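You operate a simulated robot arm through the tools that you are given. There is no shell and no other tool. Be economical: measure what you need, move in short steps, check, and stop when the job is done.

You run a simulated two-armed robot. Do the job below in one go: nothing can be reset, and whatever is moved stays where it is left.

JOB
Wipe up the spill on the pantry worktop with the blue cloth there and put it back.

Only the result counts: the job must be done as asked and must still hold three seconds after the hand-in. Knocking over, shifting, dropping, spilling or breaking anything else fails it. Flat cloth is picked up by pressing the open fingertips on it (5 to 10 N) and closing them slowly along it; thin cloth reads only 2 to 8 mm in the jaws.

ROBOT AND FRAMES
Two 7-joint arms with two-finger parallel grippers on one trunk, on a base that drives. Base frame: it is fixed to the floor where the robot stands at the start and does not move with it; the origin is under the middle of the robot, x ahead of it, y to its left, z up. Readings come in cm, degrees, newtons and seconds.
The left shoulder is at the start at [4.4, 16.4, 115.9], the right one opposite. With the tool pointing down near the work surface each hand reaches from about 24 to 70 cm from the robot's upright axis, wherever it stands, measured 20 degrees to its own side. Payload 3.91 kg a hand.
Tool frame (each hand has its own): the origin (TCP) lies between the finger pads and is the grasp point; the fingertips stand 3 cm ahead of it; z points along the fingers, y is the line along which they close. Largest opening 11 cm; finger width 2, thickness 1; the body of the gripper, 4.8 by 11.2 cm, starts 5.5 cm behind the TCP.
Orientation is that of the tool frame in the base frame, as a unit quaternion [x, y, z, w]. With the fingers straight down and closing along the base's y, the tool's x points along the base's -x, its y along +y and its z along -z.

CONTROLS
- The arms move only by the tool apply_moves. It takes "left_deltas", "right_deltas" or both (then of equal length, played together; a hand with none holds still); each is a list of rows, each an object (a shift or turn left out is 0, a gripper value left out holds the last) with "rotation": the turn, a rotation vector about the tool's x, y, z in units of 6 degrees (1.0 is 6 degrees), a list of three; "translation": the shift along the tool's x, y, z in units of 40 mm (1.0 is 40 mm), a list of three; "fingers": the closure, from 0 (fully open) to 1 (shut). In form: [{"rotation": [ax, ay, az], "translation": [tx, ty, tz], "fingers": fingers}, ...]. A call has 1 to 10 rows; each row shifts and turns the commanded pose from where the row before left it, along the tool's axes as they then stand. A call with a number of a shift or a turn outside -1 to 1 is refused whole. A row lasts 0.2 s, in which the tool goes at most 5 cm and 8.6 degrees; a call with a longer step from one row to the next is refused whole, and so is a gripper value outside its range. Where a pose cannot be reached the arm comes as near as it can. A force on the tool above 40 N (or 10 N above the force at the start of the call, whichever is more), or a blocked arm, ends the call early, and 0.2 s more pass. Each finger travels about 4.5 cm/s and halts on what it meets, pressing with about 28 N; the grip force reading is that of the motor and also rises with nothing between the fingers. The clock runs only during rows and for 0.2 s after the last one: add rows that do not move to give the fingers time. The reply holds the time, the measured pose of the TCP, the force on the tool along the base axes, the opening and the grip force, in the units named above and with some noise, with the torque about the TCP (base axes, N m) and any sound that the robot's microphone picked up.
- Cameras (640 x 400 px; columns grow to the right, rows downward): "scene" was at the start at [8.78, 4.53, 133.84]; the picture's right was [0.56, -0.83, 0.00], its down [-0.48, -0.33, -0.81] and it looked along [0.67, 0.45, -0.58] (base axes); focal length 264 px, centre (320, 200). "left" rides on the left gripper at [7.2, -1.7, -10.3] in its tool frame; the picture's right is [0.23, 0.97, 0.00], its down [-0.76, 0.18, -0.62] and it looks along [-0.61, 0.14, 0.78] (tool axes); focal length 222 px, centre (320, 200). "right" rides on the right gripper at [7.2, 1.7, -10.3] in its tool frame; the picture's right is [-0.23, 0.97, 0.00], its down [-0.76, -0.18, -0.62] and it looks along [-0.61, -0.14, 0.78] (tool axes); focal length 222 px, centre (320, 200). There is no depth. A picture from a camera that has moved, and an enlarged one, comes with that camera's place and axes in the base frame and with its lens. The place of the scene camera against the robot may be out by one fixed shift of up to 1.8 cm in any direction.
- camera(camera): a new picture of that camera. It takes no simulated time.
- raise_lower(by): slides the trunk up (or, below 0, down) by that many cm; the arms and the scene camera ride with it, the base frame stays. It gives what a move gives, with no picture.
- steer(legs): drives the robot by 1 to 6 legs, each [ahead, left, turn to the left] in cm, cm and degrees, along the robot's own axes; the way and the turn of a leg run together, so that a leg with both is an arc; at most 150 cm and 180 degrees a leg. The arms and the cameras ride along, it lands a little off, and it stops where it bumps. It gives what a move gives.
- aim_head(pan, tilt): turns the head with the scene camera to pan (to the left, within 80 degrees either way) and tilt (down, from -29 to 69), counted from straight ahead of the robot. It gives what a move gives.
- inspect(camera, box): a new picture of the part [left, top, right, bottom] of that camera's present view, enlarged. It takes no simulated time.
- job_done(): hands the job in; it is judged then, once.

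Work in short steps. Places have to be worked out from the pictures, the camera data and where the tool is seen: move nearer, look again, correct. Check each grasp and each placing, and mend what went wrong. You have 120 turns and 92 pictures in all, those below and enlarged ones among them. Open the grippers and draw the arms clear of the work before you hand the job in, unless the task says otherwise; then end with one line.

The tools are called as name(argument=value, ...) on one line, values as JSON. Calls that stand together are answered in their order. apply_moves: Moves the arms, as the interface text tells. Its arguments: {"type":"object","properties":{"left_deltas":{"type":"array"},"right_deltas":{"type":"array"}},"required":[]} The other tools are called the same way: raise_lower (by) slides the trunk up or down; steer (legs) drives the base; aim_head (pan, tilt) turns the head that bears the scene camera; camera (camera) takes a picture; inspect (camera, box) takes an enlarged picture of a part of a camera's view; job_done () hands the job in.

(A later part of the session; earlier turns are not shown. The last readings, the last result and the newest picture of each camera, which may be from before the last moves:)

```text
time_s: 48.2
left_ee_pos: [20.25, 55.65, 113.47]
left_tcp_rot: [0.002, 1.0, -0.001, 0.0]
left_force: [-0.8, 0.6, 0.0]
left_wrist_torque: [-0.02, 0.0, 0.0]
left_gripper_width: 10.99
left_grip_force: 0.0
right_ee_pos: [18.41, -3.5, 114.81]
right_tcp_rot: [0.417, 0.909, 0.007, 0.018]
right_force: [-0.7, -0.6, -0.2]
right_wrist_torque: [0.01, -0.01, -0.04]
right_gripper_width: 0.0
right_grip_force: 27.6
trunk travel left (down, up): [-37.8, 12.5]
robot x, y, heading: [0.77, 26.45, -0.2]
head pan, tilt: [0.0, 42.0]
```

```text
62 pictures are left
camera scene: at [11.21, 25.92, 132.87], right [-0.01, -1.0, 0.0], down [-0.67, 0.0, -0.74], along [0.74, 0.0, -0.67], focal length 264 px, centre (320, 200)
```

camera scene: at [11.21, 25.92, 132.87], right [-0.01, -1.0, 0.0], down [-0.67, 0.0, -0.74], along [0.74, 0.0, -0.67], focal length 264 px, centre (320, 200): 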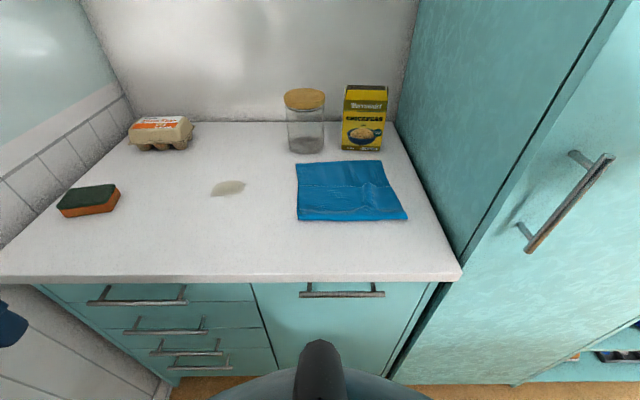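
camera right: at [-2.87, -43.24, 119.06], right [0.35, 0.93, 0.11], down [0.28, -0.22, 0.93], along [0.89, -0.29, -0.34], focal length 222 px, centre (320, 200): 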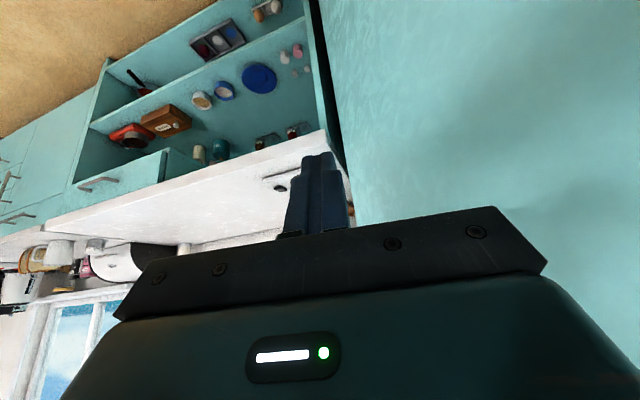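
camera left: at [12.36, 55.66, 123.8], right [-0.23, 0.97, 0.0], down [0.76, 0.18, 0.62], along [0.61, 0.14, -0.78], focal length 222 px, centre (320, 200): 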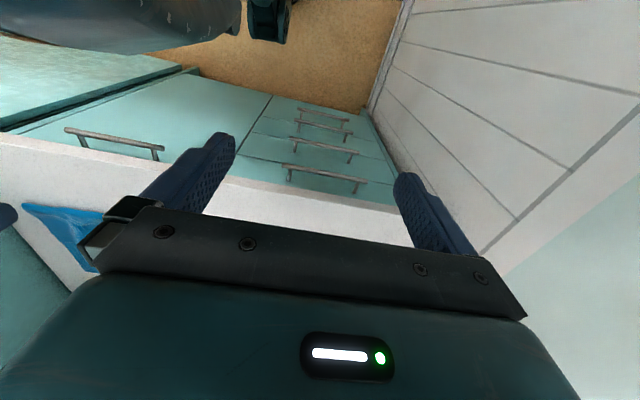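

Scene is intact: door shut, cloth about x 52–76, y 7–32, spill around (63,49) roughly 9×6 cm. I turn right 15° to bring the left shoulder nearer and take the parked hand away from the handle.

steer(legs=[[0, 0, -15]])

aim_head(pan=15, tilt=42)

apply_moves(left_deltas=[{"translation": [-0.8, -0.5, 0]}, {"translation": [-0.8, -0.5, 0]}, {"translation": [-0.8, -0.5, 0]}, {"translation": [-0.8, -0.5, 0]}, {"translation": [-0.8, -0.5, 0]}, {"translation": [-0.8, -0.5, 0]}])

camera(camera="scene")

camera(camera="left")

```text
time_s: 49.5
left_ee_pos: [27.08, 49.62, 113.35]
left_tcp_rot: [0.132, 0.991, 0.0, 0.0]
left_force: [0.3, 0.7, -0.6]
left_wrist_torque: [-0.02, -0.01, -0.04]
left_gripper_width: 10.99
left_grip_force: 0.1
right_ee_pos: [10.16, -7.1, 114.84]
right_tcp_rot: [0.531, 0.847, 0.005, 0.018]
right_force: [0.3, -0.5, 0.7]
right_wrist_torque: [-0.04, -0.02, -0.01]
right_gripper_width: 0.0
right_grip_force: 28.3
trunk travel left (down, up): [-37.8, 12.5]
robot x, y, heading: [0.95, 26.04, -15.2]
head pan, tilt: [0.0, 42.0]
```

```text
time_s: 50.3
left_ee_pos: [27.1, 49.51, 113.46]
left_tcp_rot: [0.132, 0.991, 0.0, 0.0]
left_force: [0.5, 0.2, 0.2]
left_wrist_torque: [0.02, 0.01, 0.01]
left_gripper_width: 11.0
left_grip_force: 0.0
right_ee_pos: [10.17, -7.16, 114.86]
right_tcp_rot: [0.531, 0.847, 0.005, 0.019]
right_force: [-0.2, 0.2, 0.7]
right_wrist_torque: [0.03, 0.01, 0.02]
right_gripper_width: 0.01
right_grip_force: 28.2
trunk travel left (down, up): [-37.8, 12.5]
robot x, y, heading: [0.55, 26.48, -15.1]
head pan, tilt: [15.0, 42.0]
```

```text
time_s: 51.7
left_ee_pos: [42.46, 32.76, 113.33]
left_tcp_rot: [0.133, 0.991, 0.001, -0.001]
left_force: [-0.1, 0.7, 0.3]
left_wrist_torque: [0.03, -0.01, -0.01]
left_gripper_width: 10.99
left_grip_force: 0.1
right_ee_pos: [10.25, -7.15, 114.86]
right_tcp_rot: [0.531, 0.847, 0.005, 0.019]
right_force: [-0.7, -0.7, 0.1]
right_wrist_torque: [0.01, -0.03, -0.01]
right_gripper_width: 0.0
right_grip_force: 28.4
trunk travel left (down, up): [-37.8, 12.5]
robot x, y, heading: [0.53, 26.07, -15.2]
head pan, tilt: [15.0, 42.0]
```

```text
61 pictures are left
camera scene: at [11.15, 25.11, 132.86], right [0.0, -1.0, 0.0], down [-0.67, 0.0, -0.74], along [0.74, 0.0, -0.67], focal length 264 px, centre (320, 200)
```

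scene: 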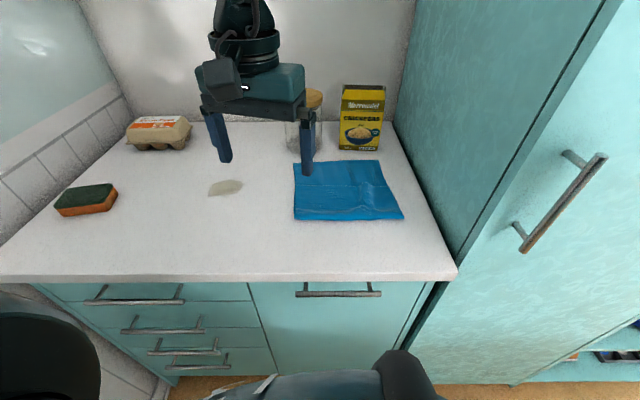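

```text
60 pictures are left
camera left: at [35.24, 33.13, 123.76], right [0.04, 1.0, 0.0], down [0.78, -0.03, 0.62], along [0.62, -0.02, -0.78], focal length 222 px, centre (320, 200)
```

left: 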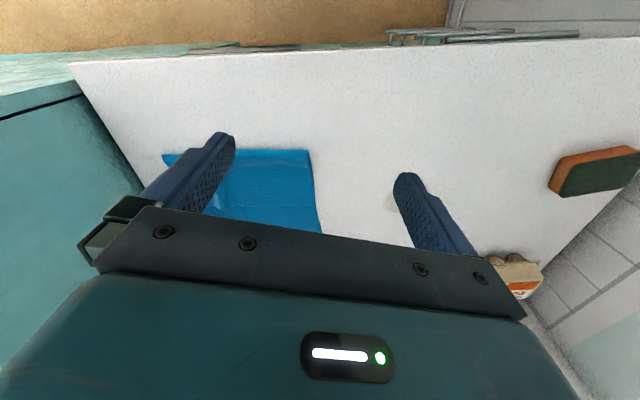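

The wrist view confirms the cloth's near-left corner at (51.5,30.7) for a worktop at z≈90. I move over the cloth's middle (63.7,19.5), descending to z≈106.

apply_moves(left_deltas=[{"translation": [-1, -0.3, 0.3]}, {"translation": [-1, -0.3, 0.3]}, {"translation": [-1, -0.3, 0.3]}, {"translation": [-1, -0.3, 0.3]}, {"translation": [-1, -0.3, 0.3]}, {"translation": [-1, -0.3, 0.3]}])

camera(camera="scene")

camera(camera="left")

```text
time_s: 53.1
left_ee_pos: [56.76, 30.77, 106.21]
left_tcp_rot: [0.132, 0.991, 0.0, 0.0]
left_force: [-0.1, -0.3, 0.6]
left_wrist_torque: [-0.01, -0.02, 0.02]
left_gripper_width: 11.02
left_grip_force: 0.0
left hand out of reach, approached as far as the arm can: row 3, 4, 5, 6
right_ee_pos: [10.22, -7.05, 114.84]
right_tcp_rot: [0.531, 0.847, 0.004, 0.019]
right_force: [0.1, 0.0, 0.0]
right_wrist_torque: [0.02, -0.02, 0.02]
right_gripper_width: 0.0
right_grip_force: 27.7
trunk travel left (down, up): [-37.8, 12.5]
robot x, y, heading: [0.8, 26.2, -15.2]
head pan, tilt: [15.0, 42.0]
```

```text
59 pictures are left
camera scene: at [11.11, 25.18, 132.87], right [0.0, -1.0, 0.0], down [-0.67, 0.0, -0.74], along [0.74, 0.0, -0.67], focal length 264 px, centre (320, 200)
```

scene: 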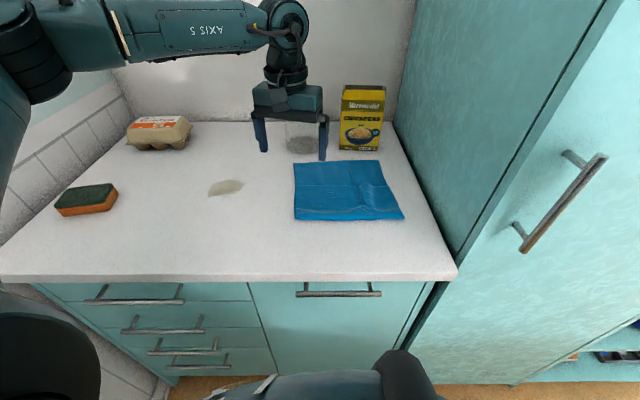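

```text
58 pictures are left
camera left: at [49.48, 30.96, 116.65], right [0.04, 1.0, 0.0], down [0.78, -0.03, 0.62], along [0.62, -0.02, -0.78], focal length 222 px, centre (320, 200)
```

left: 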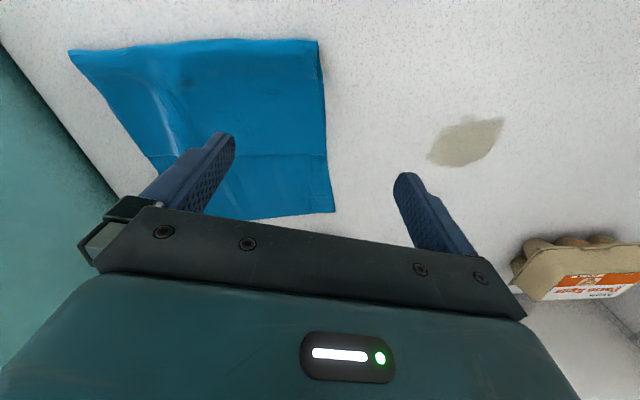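

At this height the arm came up short. The reach should grow lower down, so I raise the trunk 8 cm (shoulder up) and see where the hand then is.

raise_lower(by=8)

apply_moves(left_deltas=[{"translation": [0, 0, 0.5]}, {"translation": [0, 0, 0.5]}])

```text
time_s: 54.2
left_ee_pos: [56.73, 30.68, 114.25]
left_tcp_rot: [0.132, 0.991, 0.0, 0.0]
left_force: [0.3, 0.3, 0.2]
left_wrist_torque: [-0.03, 0.0, -0.03]
left_gripper_width: 11.02
left_grip_force: 0.0
right_ee_pos: [10.22, -7.11, 122.71]
right_tcp_rot: [0.531, 0.847, 0.005, 0.019]
right_force: [0.4, 0.1, 0.2]
right_wrist_torque: [-0.01, -0.04, 0.0]
right_gripper_width: 0.0
right_grip_force: 28.0
trunk travel left (down, up): [-45.8, 4.5]
robot x, y, heading: [0.74, 26.06, -15.3]
head pan, tilt: [15.0, 42.0]
```

```text
time_s: 54.8
left_ee_pos: [56.59, 30.93, 110.38]
left_tcp_rot: [0.132, 0.991, -0.001, 0.0]
left_force: [1.3, -0.4, 0.6]
left_wrist_torque: [0.0, -0.03, -0.02]
left_gripper_width: 10.97
left_grip_force: 0.0
left hand out of reach, approached as far as the arm can: row 2
right_ee_pos: [10.23, -7.16, 122.8]
right_tcp_rot: [0.531, 0.847, 0.005, 0.019]
right_force: [0.5, 0.4, 0.2]
right_wrist_torque: [0.0, -0.02, -0.01]
right_gripper_width: 0.03
right_grip_force: 28.1
trunk travel left (down, up): [-45.8, 4.5]
robot x, y, heading: [0.5, 26.26, -15.2]
head pan, tilt: [15.0, 42.0]
```

Puzzling; I test a small sideways move to learn whether the command pose is simply ahead of the hand.

apply_moves(left_deltas=[{"translation": [0.3, -0.5, 0]}, {"translation": [0.3, -0.5, 0]}])

camera(camera="scene")

```text
time_s: 55.4
left_ee_pos: [52.69, 28.73, 110.46]
left_tcp_rot: [0.133, 0.991, -0.001, 0.001]
left_force: [0.2, 1.0, 0.0]
left_wrist_torque: [0.0, 0.02, 0.03]
left_gripper_width: 11.01
left_grip_force: 0.1
left hand out of reach, approached as far as the arm can: row 1, 2
right_ee_pos: [10.1, -7.13, 122.84]
right_tcp_rot: [0.531, 0.847, 0.005, 0.02]
right_force: [-1.1, 0.9, 0.7]
right_wrist_torque: [0.01, 0.02, 0.0]
right_gripper_width: 0.01
right_grip_force: 28.2
trunk travel left (down, up): [-45.8, 4.5]
robot x, y, heading: [0.36, 26.21, -15.2]
head pan, tilt: [15.0, 42.0]
```

```text
57 pictures are left
camera scene: at [11.09, 25.17, 140.87], right [0.0, -1.0, 0.0], down [-0.67, 0.0, -0.74], along [0.74, 0.0, -0.67], focal length 264 px, centre (320, 200)
```

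scene: 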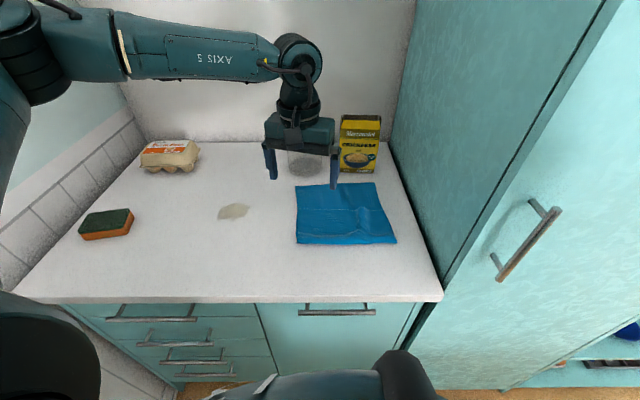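

The elbow is flared and the wrist seems at a joint limit. I turn the tool 30° to the right about its axis and then try moving toward the cloth's middle.

apply_moves(left_deltas=[{"rotation": [0, 0, 1]}, {"rotation": [0, 0, 1]}, {"rotation": [0, 0, 1]}, {"rotation": [0, 0, 1]}, {"rotation": [0, 0, 1]}])

apply_moves(left_deltas=[{"translation": [-0.7, 0, 0.3]}, {"translation": [-0.7, 0, 0.3]}, {"translation": [-0.7, 0, 0.3]}])

```text
time_s: 56.6
left_ee_pos: [52.63, 28.78, 110.5]
left_tcp_rot: [0.385, 0.923, 0.0, 0.001]
left_force: [0.7, -0.4, 0.5]
left_wrist_torque: [0.0, 0.0, 0.01]
left_gripper_width: 11.02
left_grip_force: 0.0
right_ee_pos: [10.17, -7.02, 122.72]
right_tcp_rot: [0.531, 0.847, 0.005, 0.02]
right_force: [-0.1, 0.7, 0.0]
right_wrist_torque: [-0.04, 0.02, -0.01]
right_gripper_width: 0.01
right_grip_force: 28.1
trunk travel left (down, up): [-45.8, 4.5]
robot x, y, heading: [0.6, 26.59, -15.4]
head pan, tilt: [15.0, 42.0]
```

```text
time_s: 57.4
left_ee_pos: [54.63, 30.0, 108.49]
left_tcp_rot: [0.384, 0.923, 0.0, 0.001]
left_force: [0.0, -0.9, -0.3]
left_wrist_torque: [0.02, -0.02, -0.04]
left_gripper_width: 11.0
left_grip_force: 0.0
left hand out of reach, approached as far as the arm can: row 1, 2, 3
right_ee_pos: [10.13, -7.03, 122.79]
right_tcp_rot: [0.531, 0.847, 0.004, 0.019]
right_force: [-0.6, 0.4, -0.3]
right_wrist_torque: [-0.01, 0.0, 0.05]
right_gripper_width: 0.01
right_grip_force: 28.0
trunk travel left (down, up): [-45.8, 4.5]
robot x, y, heading: [0.6, 26.36, -15.2]
head pan, tilt: [15.0, 42.0]
```

The shoulder won't swing further inward; so the robot must turn instead. I turn 15° more to the right, which carries the hand over the cloth.

steer(legs=[[0, 0, -13]])

aim_head(pan=28, tilt=45)

camera(camera="scene")

```text
time_s: 58.6
left_ee_pos: [54.03, 17.83, 108.45]
left_tcp_rot: [0.488, 0.873, 0.0, 0.001]
left_force: [0.7, 0.5, -0.5]
left_wrist_torque: [0.04, 0.03, 0.01]
left_gripper_width: 11.0
left_grip_force: 0.1
right_ee_pos: [2.36, -8.63, 122.93]
right_tcp_rot: [0.625, 0.78, 0.001, 0.02]
right_force: [-0.2, -0.2, -0.1]
right_wrist_torque: [0.01, -0.02, 0.01]
right_gripper_width: 0.0
right_grip_force: 27.9
trunk travel left (down, up): [-45.8, 4.5]
robot x, y, heading: [0.46, 26.31, -28.2]
head pan, tilt: [15.0, 42.0]
```

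```text
time_s: 59.4
left_ee_pos: [54.04, 17.71, 108.58]
left_tcp_rot: [0.487, 0.873, 0.0, 0.0]
left_force: [0.4, 0.1, 1.0]
left_wrist_torque: [0.01, 0.02, -0.01]
left_gripper_width: 11.02
left_grip_force: 0.1
right_ee_pos: [2.34, -8.45, 122.79]
right_tcp_rot: [0.625, 0.781, 0.002, 0.02]
right_force: [0.0, 0.2, -0.6]
right_wrist_torque: [0.0, 0.01, 0.0]
right_gripper_width: 0.0
right_grip_force: 28.2
trunk travel left (down, up): [-45.8, 4.5]
robot x, y, heading: [0.63, 26.54, -28.4]
head pan, tilt: [28.0, 45.0]
```

```text
56 pictures are left
camera scene: at [10.63, 24.55, 140.44], right [-0.01, -1.0, 0.0], down [-0.71, 0.0, -0.71], along [0.71, 0.0, -0.71], focal length 264 px, centre (320, 200)
```

scene: 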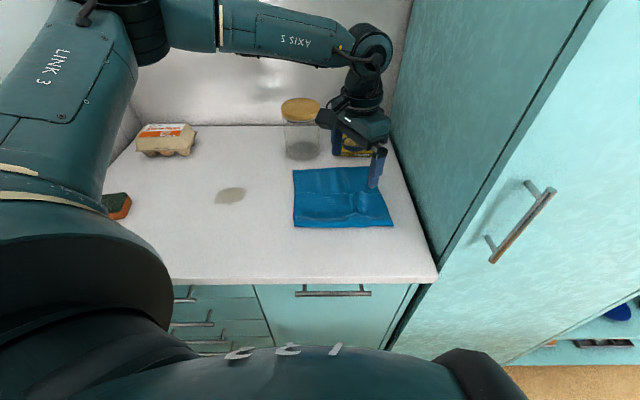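

The hand is now over the near part of the cloth. I move to its middle and descend to z≈98.

apply_moves(left_deltas=[{"translation": [-0.22, 0.57, 0.6]}, {"translation": [-0.22, 0.57, 0.6]}, {"translation": [-0.22, 0.57, 0.6]}, {"translation": [-0.22, 0.57, 0.6]}])

camera(camera="scene")

camera(camera="left")

```text
time_s: 60.4
left_ee_pos: [58.35, 22.93, 100.93]
left_tcp_rot: [0.485, 0.874, 0.001, 0.002]
left_force: [0.5, -0.5, 0.3]
left_wrist_torque: [0.01, -0.02, 0.02]
left_gripper_width: 10.97
left_grip_force: 0.1
left hand out of reach, approached as far as the arm can: row 1, 2, 3, 4
right_ee_pos: [2.27, -8.41, 122.78]
right_tcp_rot: [0.624, 0.781, 0.002, 0.02]
right_force: [-0.2, -0.3, 0.4]
right_wrist_torque: [0.0, 0.01, 0.01]
right_gripper_width: 0.03
right_grip_force: 27.7
trunk travel left (down, up): [-45.8, 4.5]
robot x, y, heading: [0.57, 26.19, -28.2]
head pan, tilt: [28.0, 45.0]
```

```text
55 pictures are left
camera scene: at [10.64, 24.58, 140.44], right [-0.01, -1.0, 0.0], down [-0.71, 0.0, -0.71], along [0.71, 0.0, -0.71], focal length 264 px, centre (320, 200)
```

scene: 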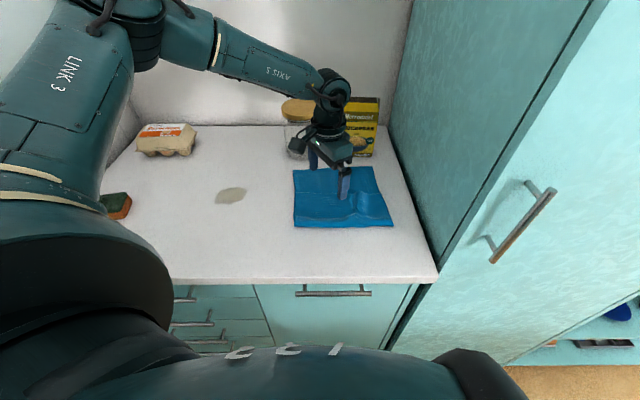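

```text
54 pictures are left
camera left: at [53.27, 28.22, 111.3], right [0.71, 0.71, 0.0], down [0.55, -0.55, 0.63], along [0.45, -0.44, -0.78], focal length 222 px, centre (320, 200)
```

left: 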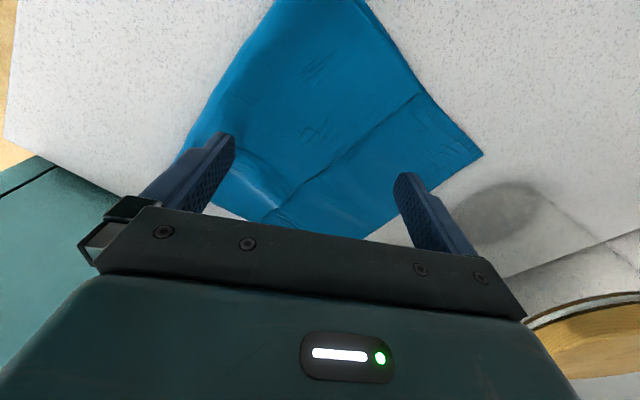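

I'm 6 cm short of the cloth's middle; base shifts are easy, so I drive the base by (5,-3.4) cm.

steer(legs=[[6, -0.6, 0]])

camera(camera="left")

```text
time_s: 61.4
left_ee_pos: [63.41, 19.48, 100.94]
left_tcp_rot: [0.485, 0.874, 0.001, 0.002]
left_force: [0.3, -0.3, -0.3]
left_wrist_torque: [0.03, -0.01, 0.02]
left_gripper_width: 10.99
left_grip_force: 0.1
right_ee_pos: [7.43, -11.72, 122.88]
right_tcp_rot: [0.624, 0.781, 0.003, 0.019]
right_force: [0.0, -0.8, 0.2]
right_wrist_torque: [0.03, 0.04, 0.01]
right_gripper_width: 0.01
right_grip_force: 28.2
trunk travel left (down, up): [-45.8, 4.5]
robot x, y, heading: [5.54, 23.07, -28.3]
head pan, tilt: [28.0, 45.0]
```

```text
53 pictures are left
camera left: at [58.31, 24.78, 111.27], right [0.71, 0.71, 0.0], down [0.55, -0.55, 0.63], along [0.44, -0.44, -0.78], focal length 222 px, centre (320, 200)
```

left: 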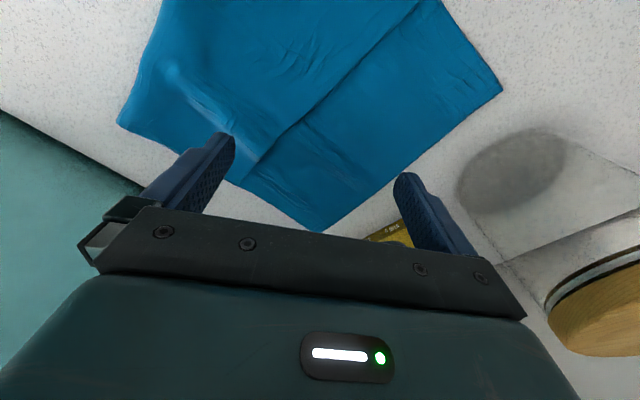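

The hand is over the cloth's middle. I descend toward it, slowing near the expected contact (TCP z≈93).

apply_moves(left_deltas=[{"translation": [0, 0, 0.5]}, {"translation": [0, 0, 0.5]}, {"translation": [0, 0, 0.4]}, {"translation": [0, 0, 0]}])

```text
time_s: 62.4
left_ee_pos: [62.44, 21.4, 96.79]
left_tcp_rot: [0.485, 0.874, 0.0, 0.003]
left_force: [-1.7, -0.5, -0.1]
left_wrist_torque: [-0.07, -0.02, 0.0]
left_gripper_width: 11.0
left_grip_force: 0.0
left hand out of reach, approached as far as the arm can: row 1, 2, 3
right_ee_pos: [7.45, -11.75, 122.79]
right_tcp_rot: [0.625, 0.78, 0.002, 0.02]
right_force: [0.3, 0.2, -0.6]
right_wrist_torque: [-0.02, -0.03, -0.04]
right_gripper_width: 0.0
right_grip_force: 27.6
trunk travel left (down, up): [-45.8, 4.5]
robot x, y, heading: [5.42, 23.08, -28.3]
head pan, tilt: [28.0, 45.0]
```

Arm at its limit, so I use the trunk for the rest of the descent: 2.5 cm first.

raise_lower(by=-2.5)

raise_lower(by=-0.7)

camera(camera="left")

```text
time_s: 63.1
left_ee_pos: [62.39, 21.39, 94.22]
left_tcp_rot: [0.485, 0.875, 0.0, 0.003]
left_force: [0.3, -0.6, 3.6]
left_wrist_torque: [-0.1, 0.22, -0.03]
left_gripper_width: 10.99
left_grip_force: 0.0
right_ee_pos: [7.35, -11.71, 120.29]
right_tcp_rot: [0.625, 0.781, 0.002, 0.019]
right_force: [0.5, 0.4, 0.7]
right_wrist_torque: [-0.05, 0.0, -0.03]
right_gripper_width: 0.01
right_grip_force: 28.3
trunk travel left (down, up): [-43.3, 7.0]
robot x, y, heading: [5.74, 23.02, -28.3]
head pan, tilt: [28.0, 45.0]
```

```text
time_s: 63.6
left_ee_pos: [62.7, 20.96, 94.21]
left_tcp_rot: [0.485, 0.874, -0.001, 0.008]
left_force: [-1.6, 2.3, 15.9]
left_wrist_torque: [-0.4, 1.02, -0.18]
left_gripper_width: 11.0
left_grip_force: 0.0
right_ee_pos: [7.48, -11.8, 119.59]
right_tcp_rot: [0.624, 0.781, 0.002, 0.019]
right_force: [0.9, 0.2, 1.0]
right_wrist_torque: [0.0, 0.0, -0.01]
right_gripper_width: 0.02
right_grip_force: 27.9
trunk travel left (down, up): [-42.7, 7.6]
robot x, y, heading: [5.67, 22.82, -28.4]
head pan, tilt: [28.0, 45.0]
stopped: the force on the tool passed its limit at 42 N (the readings are from after the stop); the commanded pose is now the measured one
```

```text
52 pictures are left
camera left: at [57.41, 26.48, 104.5], right [0.71, 0.71, 0.0], down [0.55, -0.54, 0.64], along [0.45, -0.45, -0.77], focal length 222 px, centre (320, 200)
```

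left: 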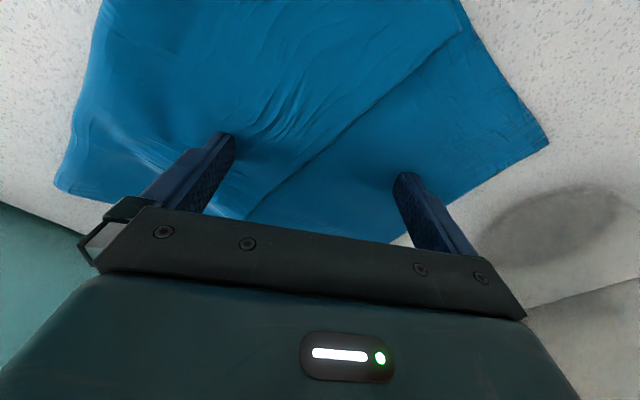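

Contact at TCP z≈94.2 with 16 N; I ease up slightly to get 5–10 N.

raise_lower(by=0.25)

```text
time_s: 64.1
left_ee_pos: [62.54, 21.25, 94.28]
left_tcp_rot: [0.485, 0.874, 0.0, 0.007]
left_force: [1.0, -1.0, 4.6]
left_wrist_torque: [-0.17, 0.3, 0.05]
left_gripper_width: 11.03
left_grip_force: 0.0
right_ee_pos: [7.3, -11.81, 119.85]
right_tcp_rot: [0.624, 0.781, 0.003, 0.019]
right_force: [-0.2, -0.2, -0.1]
right_wrist_torque: [0.01, 0.01, -0.04]
right_gripper_width: 0.0
right_grip_force: 28.4
trunk travel left (down, up): [-42.9, 7.4]
robot x, y, heading: [5.62, 22.75, -28.1]
head pan, tilt: [28.0, 45.0]
```

Now 4.6 N; I press down a touch more, then close slowly over two calls.

raise_lower(by=-0.08)

apply_moves(left_deltas=[{"fingers": 0.05}, {"fingers": 0.1}, {"fingers": 0.15}, {"fingers": 0.2}, {"fingers": 0.25}, {"fingers": 0.3}, {"fingers": 0.35}, {"fingers": 0.4}, {"fingers": 0.45}, {"fingers": 0.5}])

camera(camera="left")

```text
time_s: 64.6
left_ee_pos: [62.58, 21.37, 94.25]
left_tcp_rot: [0.484, 0.875, -0.001, 0.007]
left_force: [0.1, -0.6, 9.1]
left_wrist_torque: [-0.25, 0.41, 0.04]
left_gripper_width: 10.98
left_grip_force: 0.1
right_ee_pos: [7.34, -11.76, 119.76]
right_tcp_rot: [0.624, 0.781, 0.002, 0.02]
right_force: [-0.1, 0.9, 0.8]
right_wrist_torque: [-0.02, -0.03, 0.02]
right_gripper_width: 0.0
right_grip_force: 28.3
trunk travel left (down, up): [-42.9, 7.4]
robot x, y, heading: [5.51, 22.93, -28.3]
head pan, tilt: [28.0, 45.0]
```

```text
time_s: 66.8
left_ee_pos: [62.62, 21.19, 94.21]
left_tcp_rot: [0.485, 0.874, -0.001, 0.007]
left_force: [0.4, -0.3, 8.9]
left_wrist_torque: [-0.09, 0.21, -0.04]
left_gripper_width: 5.45
left_grip_force: 0.2
right_ee_pos: [7.28, -11.79, 119.83]
right_tcp_rot: [0.624, 0.781, 0.002, 0.02]
right_force: [0.1, -0.9, 0.5]
right_wrist_torque: [-0.01, -0.01, 0.02]
right_gripper_width: 0.0
right_grip_force: 28.1
trunk travel left (down, up): [-42.9, 7.4]
robot x, y, heading: [5.55, 23.06, -28.0]
head pan, tilt: [28.0, 45.0]
```

```text
51 pictures are left
camera left: at [57.36, 26.59, 104.52], right [0.71, 0.71, 0.0], down [0.55, -0.55, 0.63], along [0.45, -0.45, -0.77], focal length 222 px, centre (320, 200)
```

left: 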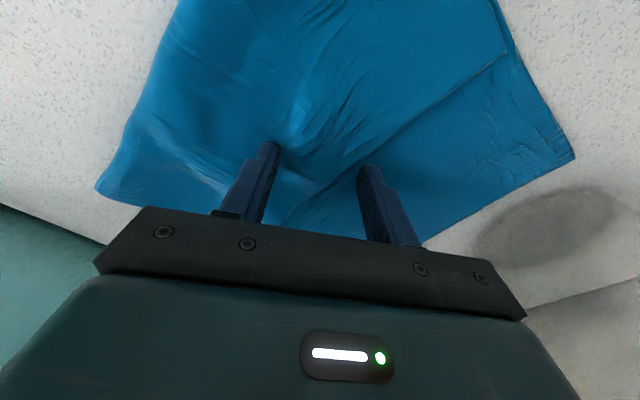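

Force steady at 9 N and the cloth is gathering between the fingers; I finish closing.

apply_moves(left_deltas=[{"fingers": 0.55}, {"fingers": 0.6}, {"fingers": 0.65}, {"fingers": 0.7}, {"fingers": 0.75}, {"fingers": 0.8}, {"fingers": 0.85}, {"fingers": 0.9}, {"fingers": 0.95}, {"fingers": 1}])

apply_moves(left_deltas=[{"fingers": 1}, {"fingers": 1}])

camera(camera="left")

```text
time_s: 69.0
left_ee_pos: [62.59, 21.15, 94.05]
left_tcp_rot: [0.486, 0.874, 0.0, 0.007]
left_force: [-1.0, -0.5, 7.1]
left_wrist_torque: [-0.05, 0.07, 0.03]
left_gripper_width: 0.25
left_grip_force: 27.9
right_ee_pos: [7.26, -11.77, 119.85]
right_tcp_rot: [0.624, 0.781, 0.002, 0.02]
right_force: [-0.7, -0.1, 0.2]
right_wrist_torque: [0.0, 0.0, 0.03]
right_gripper_width: 0.0
right_grip_force: 28.4
trunk travel left (down, up): [-42.9, 7.4]
robot x, y, heading: [5.73, 22.85, -28.1]
head pan, tilt: [28.0, 45.0]
```

```text
time_s: 69.6
left_ee_pos: [62.62, 21.31, 94.25]
left_tcp_rot: [0.484, 0.875, 0.0, 0.007]
left_force: [-0.9, -0.7, 7.1]
left_wrist_torque: [-0.02, 0.09, -0.01]
left_gripper_width: 0.25
left_grip_force: 27.6
right_ee_pos: [7.18, -11.74, 119.8]
right_tcp_rot: [0.624, 0.781, 0.003, 0.019]
right_force: [0.6, -0.1, -0.8]
right_wrist_torque: [-0.01, 0.02, 0.01]
right_gripper_width: 0.01
right_grip_force: 28.2
trunk travel left (down, up): [-42.9, 7.4]
robot x, y, heading: [5.89, 23.26, -28.4]
head pan, tilt: [28.0, 45.0]
```

```text
50 pictures are left
camera left: at [57.33, 26.56, 104.51], right [0.71, 0.71, 0.0], down [0.55, -0.55, 0.63], along [0.45, -0.45, -0.77], focal length 222 px, centre (320, 200)
```

left: 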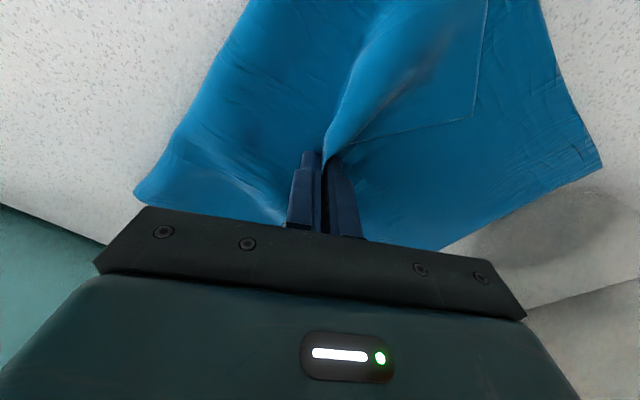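

Grasp reads 2.5 mm with cloth between the fingers. I lift with the trunk and check.

raise_lower(by=7)

camera(camera="scene")

```text
time_s: 70.7
left_ee_pos: [62.67, 21.2, 101.09]
left_tcp_rot: [0.485, 0.875, -0.001, 0.006]
left_force: [0.7, 0.4, 0.2]
left_wrist_torque: [0.02, -0.03, -0.01]
left_gripper_width: 0.24
left_grip_force: 28.3
right_ee_pos: [7.42, -11.73, 126.82]
right_tcp_rot: [0.625, 0.78, 0.002, 0.02]
right_force: [-1.1, 0.2, 0.2]
right_wrist_torque: [-0.01, -0.01, 0.0]
right_gripper_width: 0.0
right_grip_force: 28.2
trunk travel left (down, up): [-49.9, 0.4]
robot x, y, heading: [5.85, 22.86, -28.6]
head pan, tilt: [28.0, 45.0]
```

```text
49 pictures are left
camera scene: at [15.63, 21.2, 144.45], right [-0.01, -1.0, 0.0], down [-0.71, 0.0, -0.71], along [0.71, 0.0, -0.71], focal length 264 px, centre (320, 200)
```

scene: 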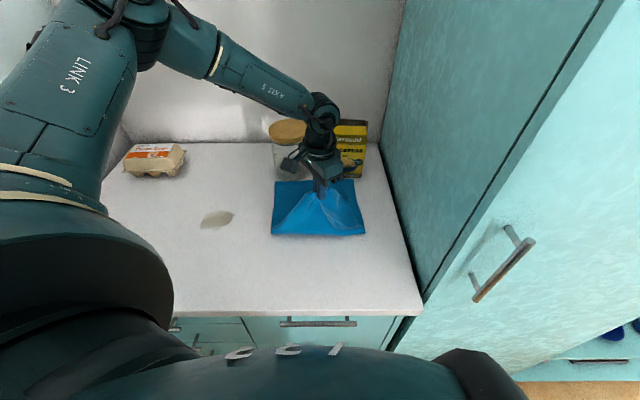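

The cloth is held. Both views put the spill at about (61.5,48.5), x 58–65, y 44–53. I carry the cloth over it.

apply_moves(left_deltas=[{"translation": [0.85, 0.48, 0]}, {"translation": [0.85, 0.48, 0]}, {"translation": [0.85, 0.48, 0]}, {"translation": [0.85, 0.48, 0]}, {"translation": [0.85, 0.48, 0]}, {"translation": [0.85, 0.48, 0]}, {"translation": [0.85, 0.48, 0]}])

camera(camera="scene")

camera(camera="left")

```text
time_s: 72.3
left_ee_pos: [58.27, 36.32, 100.5]
left_tcp_rot: [0.484, 0.875, 0.001, 0.008]
left_force: [0.3, 0.6, 0.2]
left_wrist_torque: [0.0, -0.02, 0.02]
left_gripper_width: 0.26
left_grip_force: 27.9
left hand out of reach, approached as far as the arm can: row 3, 4, 5, 6, 7
right_ee_pos: [7.39, -11.85, 126.87]
right_tcp_rot: [0.625, 0.78, 0.003, 0.02]
right_force: [-0.2, 0.9, 0.4]
right_wrist_torque: [-0.02, -0.02, -0.02]
right_gripper_width: 0.0
right_grip_force: 27.9
trunk travel left (down, up): [-49.9, 0.4]
robot x, y, heading: [5.73, 22.8, -28.3]
head pan, tilt: [28.0, 45.0]
```

```text
48 pictures are left
camera scene: at [15.62, 21.21, 144.46], right [-0.01, -1.0, 0.0], down [-0.71, 0.0, -0.71], along [0.71, 0.0, -0.71], focal length 264 px, centre (320, 200)
```

scene: 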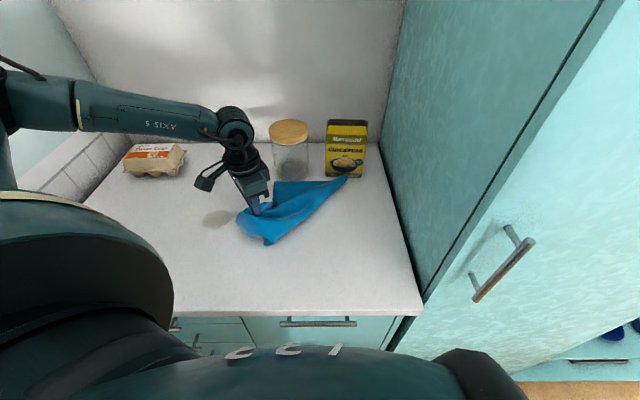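

```text
47 pictures are left
camera left: at [52.95, 41.65, 110.88], right [0.7, 0.71, 0.01], down [0.55, -0.55, 0.63], along [0.45, -0.44, -0.77], focal length 222 px, centre (320, 200)
```

left: 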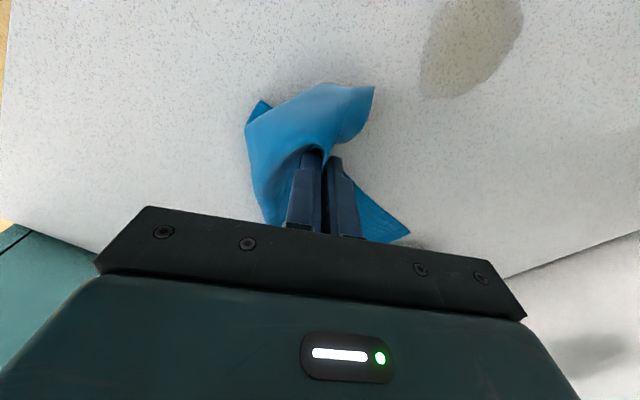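

The cloth trails nicely away from the box. I turn the base left 10° to bring the hand level with the spill.

steer(legs=[[0, 0, 10.3]])

apply_moves(left_deltas=[{"translation": [-0.3, 0.6, 0]}, {"translation": [-0.3, 0.6, 0]}, {"translation": [0, 0.5, 0]}])

camera(camera="scene")

camera(camera="left")

```text
time_s: 73.4
left_ee_pos: [54.91, 45.6, 100.44]
left_tcp_rot: [0.401, 0.916, 0.001, 0.008]
left_force: [-0.4, 0.7, -0.4]
left_wrist_torque: [0.0, 0.02, -0.01]
left_gripper_width: 0.24
left_grip_force: 27.7
right_ee_pos: [13.61, -10.87, 126.8]
right_tcp_rot: [0.552, 0.834, 0.004, 0.019]
right_force: [0.0, -0.6, -0.1]
right_wrist_torque: [0.0, 0.01, 0.01]
right_gripper_width: 0.01
right_grip_force: 27.6
trunk travel left (down, up): [-49.9, 0.4]
robot x, y, heading: [5.36, 22.97, -18.1]
head pan, tilt: [28.0, 45.0]
```

```text
time_s: 74.2
left_ee_pos: [56.82, 44.31, 100.24]
left_tcp_rot: [0.4, 0.916, 0.004, 0.008]
left_force: [0.2, 0.2, 0.6]
left_wrist_torque: [-0.03, 0.02, -0.07]
left_gripper_width: 0.24
left_grip_force: 28.2
left hand out of reach, approached as far as the arm can: row 1, 2, 3
right_ee_pos: [13.53, -10.86, 126.8]
right_tcp_rot: [0.551, 0.834, 0.004, 0.02]
right_force: [0.6, -0.5, -0.3]
right_wrist_torque: [0.02, -0.02, -0.03]
right_gripper_width: 0.02
right_grip_force: 27.9
trunk travel left (down, up): [-49.9, 0.4]
robot x, y, heading: [5.63, 22.71, -18.0]
head pan, tilt: [28.0, 45.0]
```

```text
46 pictures are left
camera scene: at [15.7, 23.16, 144.46], right [0.17, -0.98, 0.0], down [-0.7, -0.12, -0.71], along [0.7, 0.12, -0.71], focal length 264 px, centre (320, 200)
```

scene: 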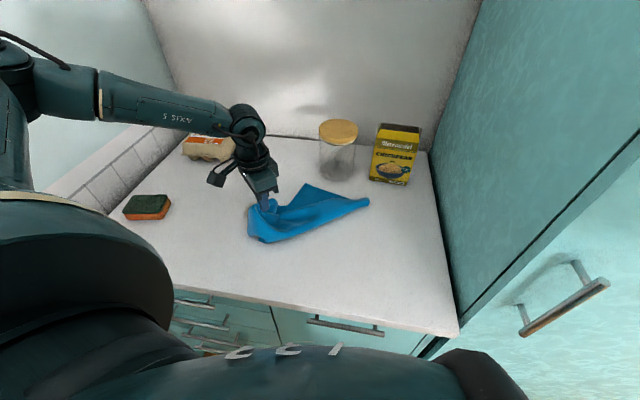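

```text
45 pictures are left
camera left: at [50.61, 48.45, 110.58], right [0.56, 0.83, 0.01], down [0.64, -0.44, 0.63], along [0.53, -0.35, -0.77], focal length 222 px, centre (320, 200)
```

left: 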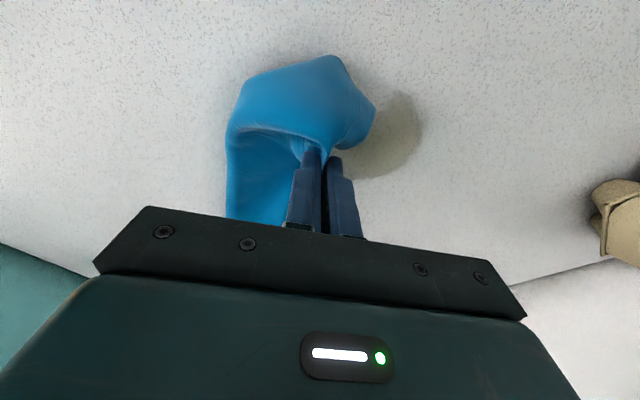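

The hand is just short of the spill. I turn the tool 24° back to the left to relax the wrist, then try to extend.

apply_moves(left_deltas=[{"rotation": [0, 0, -1]}, {"rotation": [0, 0, -1]}, {"rotation": [0, 0, -1]}, {"rotation": [0, 0, -1]}, {"translation": [-0.4, 0.2, 0]}, {"translation": [-0.4, 0.2, 0]}, {"translation": [-0.3, 0.2, 0]}])

```text
time_s: 75.8
left_ee_pos: [61.71, 44.79, 100.17]
left_tcp_rot: [0.203, 0.979, 0.0, 0.008]
left_force: [-0.1, -0.5, 0.2]
left_wrist_torque: [0.01, -0.01, -0.01]
left_gripper_width: 0.25
left_grip_force: 27.5
right_ee_pos: [13.68, -10.94, 126.93]
right_tcp_rot: [0.551, 0.834, 0.004, 0.02]
right_force: [0.2, 0.3, 0.8]
right_wrist_torque: [-0.02, -0.01, 0.0]
right_gripper_width: 0.0
right_grip_force: 27.7
trunk travel left (down, up): [-49.9, 0.4]
robot x, y, heading: [5.21, 23.06, -17.7]
head pan, tilt: [28.0, 45.0]
```

That freed the arm. I'm at (61.7,44.8), right at the spill's edge; lower with the trunk until the cloth presses.

raise_lower(by=-5.2)

apply_moves(left_deltas=[{"translation": [0, 0, 0.1]}, {"translation": [0, 0, 0.1]}, {"translation": [0, 0, 0.05]}])

camera(camera="left")

```text
time_s: 76.8
left_ee_pos: [61.69, 44.75, 95.09]
left_tcp_rot: [0.203, 0.979, 0.0, 0.008]
left_force: [0.4, 0.8, 0.2]
left_wrist_torque: [-0.03, -0.01, -0.02]
left_gripper_width: 0.24
left_grip_force: 28.2
right_ee_pos: [13.63, -10.91, 121.57]
right_tcp_rot: [0.551, 0.834, 0.004, 0.02]
right_force: [0.5, 0.4, -0.5]
right_wrist_torque: [0.02, 0.0, -0.03]
right_gripper_width: 0.0
right_grip_force: 28.4
trunk travel left (down, up): [-44.7, 5.6]
robot x, y, heading: [5.71, 22.98, -18.0]
head pan, tilt: [28.0, 45.0]
```

```text
time_s: 77.6
left_ee_pos: [61.73, 44.68, 94.28]
left_tcp_rot: [0.203, 0.979, 0.0, 0.01]
left_force: [0.9, 0.4, 8.7]
left_wrist_torque: [0.02, 0.09, -0.01]
left_gripper_width: 0.25
left_grip_force: 27.7
right_ee_pos: [13.5, -10.84, 121.55]
right_tcp_rot: [0.552, 0.834, 0.004, 0.019]
right_force: [0.0, -0.6, 0.4]
right_wrist_torque: [0.0, 0.01, 0.02]
right_gripper_width: 0.0
right_grip_force: 28.5
trunk travel left (down, up): [-44.7, 5.6]
robot x, y, heading: [5.47, 22.71, -17.7]
head pan, tilt: [28.0, 45.0]
```

```text
44 pictures are left
camera left: at [54.38, 46.06, 104.55], right [0.18, 0.98, 0.0], down [0.76, -0.14, 0.64], along [0.63, -0.11, -0.77], focal length 222 px, centre (320, 200)
```

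left: 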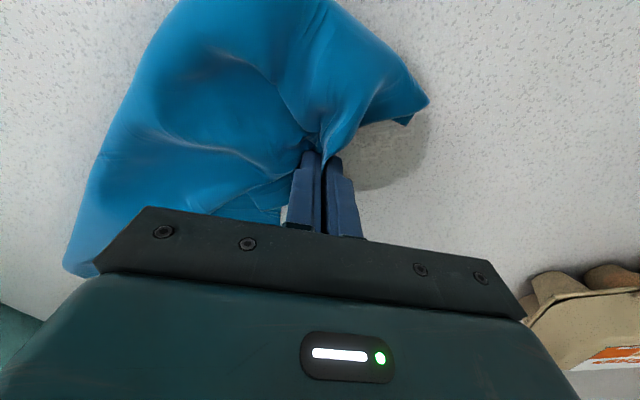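

Pressing at 8.7 N. I stroke across the spill to the left and back.

apply_moves(left_deltas=[{"translation": [0.119, 0.275, 0]}, {"translation": [0.119, 0.275, 0]}, {"translation": [0.119, 0.275, 0]}, {"translation": [0.119, 0.275, 0]}, {"translation": [0.119, 0.275, 0]}, {"translation": [0.119, 0.275, 0]}, {"translation": [0.119, 0.275, 0]}, {"translation": [0.119, 0.275, 0]}, {"translation": [0.119, 0.275, 0]}])

camera(camera="left")

camera(camera="scene")

```text
time_s: 79.6
left_ee_pos: [61.46, 55.26, 94.13]
left_tcp_rot: [0.201, 0.98, 0.004, 0.009]
left_force: [0.9, -6.6, 17.8]
left_wrist_torque: [-0.17, 0.1, 0.04]
left_gripper_width: 0.24
left_grip_force: 28.1
left hand out of reach, approached as far as the arm can: row 9
right_ee_pos: [13.4, -10.91, 121.51]
right_tcp_rot: [0.551, 0.834, 0.005, 0.019]
right_force: [-0.1, -0.3, 0.3]
right_wrist_torque: [0.01, -0.01, -0.02]
right_gripper_width: 0.0
right_grip_force: 28.0
trunk travel left (down, up): [-44.7, 5.6]
robot x, y, heading: [5.31, 22.87, -18.0]
head pan, tilt: [28.0, 45.0]
```

```text
43 pictures are left
camera left: at [54.07, 56.49, 104.51], right [0.17, 0.98, 0.01], down [0.76, -0.14, 0.64], along [0.63, -0.11, -0.77], focal length 222 px, centre (320, 200)
```

left: 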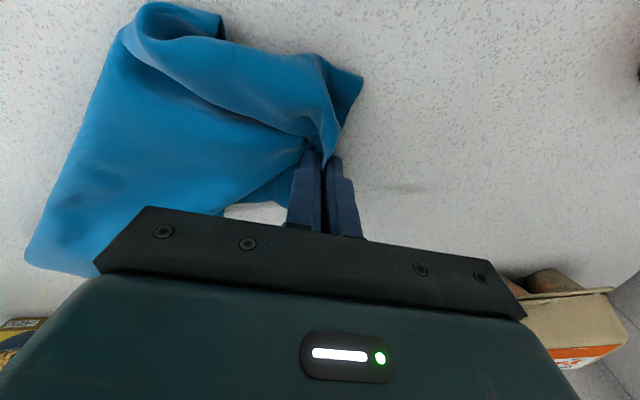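

```text
42 pictures are left
camera scene: at [15.53, 23.02, 139.28], right [0.17, -0.98, 0.0], down [-0.7, -0.12, -0.71], along [0.7, 0.12, -0.71], focal length 264 px, centre (320, 200)
```

scene: 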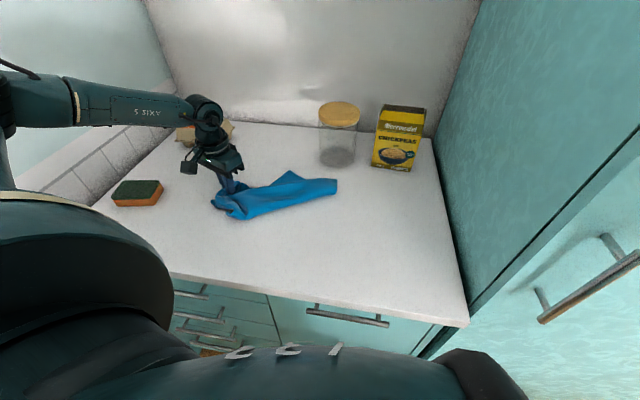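

Force rose to 18 N at the end; much of the spill is gone. I ease slightly, shift 2 cm deeper and stroke back.

apply_moves(left_deltas=[{"translation": [-0.25, -0.1, -0.06]}, {"translation": [-0.3, -0.2, 0]}, {"translation": [-0.119, -0.275, 0]}, {"translation": [-0.119, -0.275, 0]}, {"translation": [-0.119, -0.275, 0]}, {"translation": [-0.119, -0.275, 0]}, {"translation": [-0.119, -0.275, 0]}, {"translation": [-0.119, -0.275, 0]}, {"translation": [-0.119, -0.275, 0]}])

apply_moves(left_deltas=[{"translation": [0.5, -0.1, 0]}, {"translation": [0.5, -0.1, 0]}, {"translation": [0.4, 0.0, 0]}, {"translation": [0.119, 0.275, 0]}, {"translation": [0.119, 0.275, 0]}, {"translation": [0.119, 0.275, 0]}, {"translation": [0.119, 0.275, 0]}, {"translation": [0.119, 0.275, 0]}, {"translation": [0.119, 0.275, 0]}, {"translation": [0.119, 0.275, 0]}])

camera(camera="left")

camera(camera="scene")

```text
time_s: 81.6
left_ee_pos: [63.06, 45.03, 94.2]
left_tcp_rot: [0.203, 0.979, 0.001, 0.007]
left_force: [-0.2, -0.4, 0.6]
left_wrist_torque: [0.05, 0.01, -0.01]
left_gripper_width: 0.23
left_grip_force: 27.8
right_ee_pos: [13.56, -10.83, 121.68]
right_tcp_rot: [0.55, 0.835, 0.004, 0.018]
right_force: [-0.3, -0.3, 0.1]
right_wrist_torque: [-0.01, 0.0, 0.02]
right_gripper_width: 0.0
right_grip_force: 27.8
trunk travel left (down, up): [-44.7, 5.6]
robot x, y, heading: [5.79, 22.78, -18.2]
head pan, tilt: [28.0, 45.0]
```

```text
time_s: 83.8
left_ee_pos: [57.49, 54.82, 94.15]
left_tcp_rot: [0.203, 0.979, 0.0, 0.009]
left_force: [0.4, -2.4, 2.6]
left_wrist_torque: [-0.04, 0.02, -0.05]
left_gripper_width: 0.24
left_grip_force: 28.1
right_ee_pos: [13.51, -10.97, 121.6]
right_tcp_rot: [0.55, 0.835, 0.004, 0.019]
right_force: [0.5, 0.6, 0.4]
right_wrist_torque: [0.0, -0.01, -0.01]
right_gripper_width: 0.03
right_grip_force: 28.0
trunk travel left (down, up): [-44.7, 5.6]
robot x, y, heading: [5.47, 22.84, -18.1]
head pan, tilt: [28.0, 45.0]
```

```text
41 pictures are left
camera left: at [50.19, 56.19, 104.59], right [0.18, 0.98, 0.0], down [0.76, -0.14, 0.64], along [0.63, -0.11, -0.77], focal length 222 px, centre (320, 200)
```

left: 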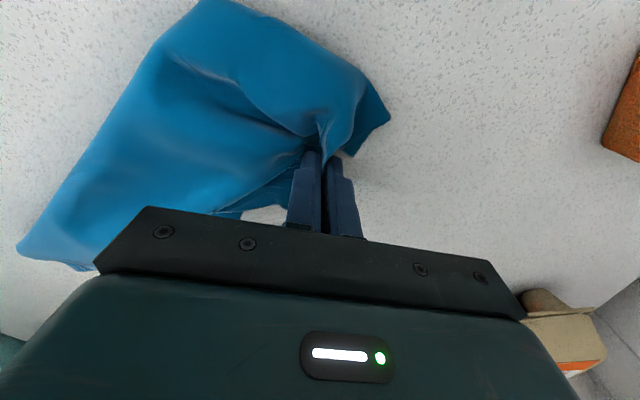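

```text
40 pictures are left
camera scene: at [15.67, 23.15, 139.26], right [0.17, -0.98, 0.0], down [-0.7, -0.12, -0.71], along [0.7, 0.12, -0.71], focal length 264 px, centre (320, 200)
```

scene: 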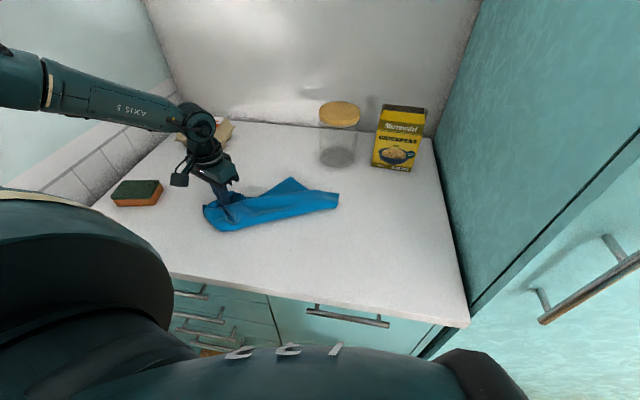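

I make another pressed pass back along the middle and then lift to inspect.

apply_moves(left_deltas=[{"translation": [-0.5, -0.2, 0.06]}, {"translation": [-0.1, -0.25, 0.02]}, {"translation": [-0.119, -0.275, 0]}, {"translation": [-0.119, -0.275, 0]}, {"translation": [-0.119, -0.275, 0]}, {"translation": [-0.119, -0.275, 0]}, {"translation": [-0.119, -0.275, 0]}, {"translation": [-0.119, -0.275, 0]}, {"translation": [-0.119, -0.275, 0]}, {"translation": [-0.119, -0.275, 0]}])

apply_moves(left_deltas=[{"translation": [-0.3, -0.1, 0]}, {"translation": [-0.3, -0.1, 0]}, {"translation": [0.119, 0.275, 0]}, {"translation": [0.119, 0.275, 0]}, {"translation": [0.119, 0.275, 0]}, {"translation": [0.119, 0.275, 0]}, {"translation": [0.119, 0.275, 0]}, {"translation": [0.119, 0.275, 0]}, {"translation": [0.119, 0.275, 0]}, {"translation": [0.119, 0.275, 0]}])

raise_lower(by=5.4)

camera(camera="left")

camera(camera="scene")

```text
time_s: 86.0
left_ee_pos: [58.99, 42.71, 94.16]
left_tcp_rot: [0.203, 0.979, 0.001, 0.01]
left_force: [-0.5, 10.5, 30.2]
left_wrist_torque: [0.36, 0.27, -0.11]
left_gripper_width: 0.24
left_grip_force: 28.0
right_ee_pos: [13.38, -10.93, 121.66]
right_tcp_rot: [0.551, 0.834, 0.005, 0.02]
right_force: [-0.1, 0.2, -0.4]
right_wrist_torque: [0.01, 0.03, 0.02]
right_gripper_width: 0.02
right_grip_force: 28.1
trunk travel left (down, up): [-44.7, 5.6]
robot x, y, heading: [5.76, 22.84, -17.8]
head pan, tilt: [28.0, 45.0]
```

```text
time_s: 88.2
left_ee_pos: [60.92, 50.35, 94.15]
left_tcp_rot: [0.204, 0.979, 0.001, 0.01]
left_force: [-0.2, -8.4, 23.2]
left_wrist_torque: [-0.21, 0.16, 0.07]
left_gripper_width: 0.27
left_grip_force: 28.1
right_ee_pos: [13.43, -11.0, 121.61]
right_tcp_rot: [0.551, 0.834, 0.007, 0.019]
right_force: [0.3, -0.1, -0.1]
right_wrist_torque: [0.02, -0.01, 0.01]
right_gripper_width: 0.01
right_grip_force: 27.6
trunk travel left (down, up): [-44.7, 5.6]
robot x, y, heading: [5.5, 22.89, -17.8]
head pan, tilt: [28.0, 45.0]
```

```text
time_s: 89.1
left_ee_pos: [60.9, 50.61, 99.25]
left_tcp_rot: [0.203, 0.979, -0.001, 0.007]
left_force: [0.1, -0.5, -0.2]
left_wrist_torque: [-0.01, 0.01, -0.05]
left_gripper_width: 0.23
left_grip_force: 28.1
right_ee_pos: [13.63, -10.97, 126.94]
right_tcp_rot: [0.551, 0.834, 0.005, 0.019]
right_force: [-0.4, 0.7, 0.1]
right_wrist_torque: [0.02, 0.0, -0.01]
right_gripper_width: 0.02
right_grip_force: 28.5
trunk travel left (down, up): [-50.1, 0.2]
robot x, y, heading: [5.39, 23.05, -17.7]
head pan, tilt: [28.0, 45.0]
```

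```text
39 pictures are left
camera left: at [53.6, 51.91, 109.64], right [0.18, 0.98, 0.0], down [0.76, -0.14, 0.63], along [0.62, -0.11, -0.77], focal length 222 px, centre (320, 200)
```

left: 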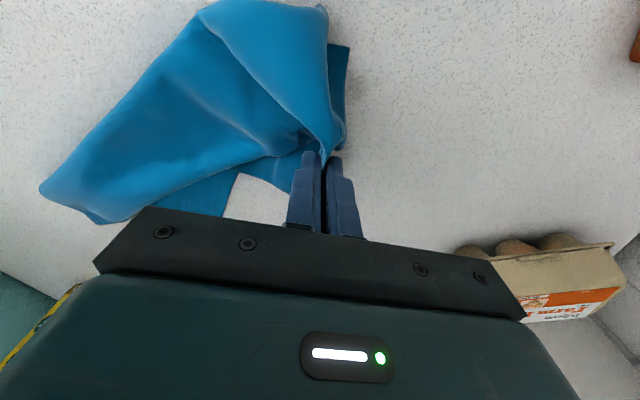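

```text
38 pictures are left
camera scene: at [15.7, 23.14, 144.66], right [0.17, -0.98, 0.0], down [-0.7, -0.12, -0.71], along [0.7, 0.12, -0.71], focal length 264 px, centre (320, 200)
```

scene: 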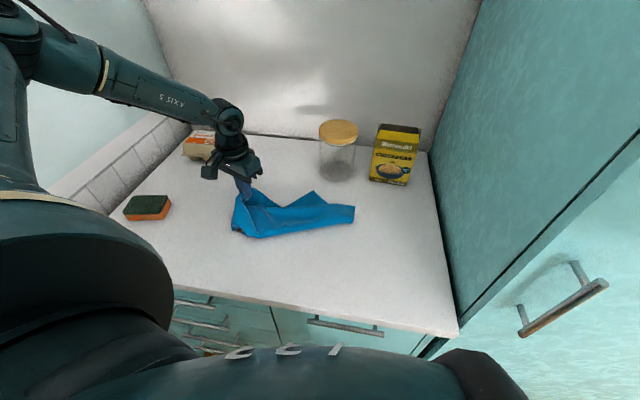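

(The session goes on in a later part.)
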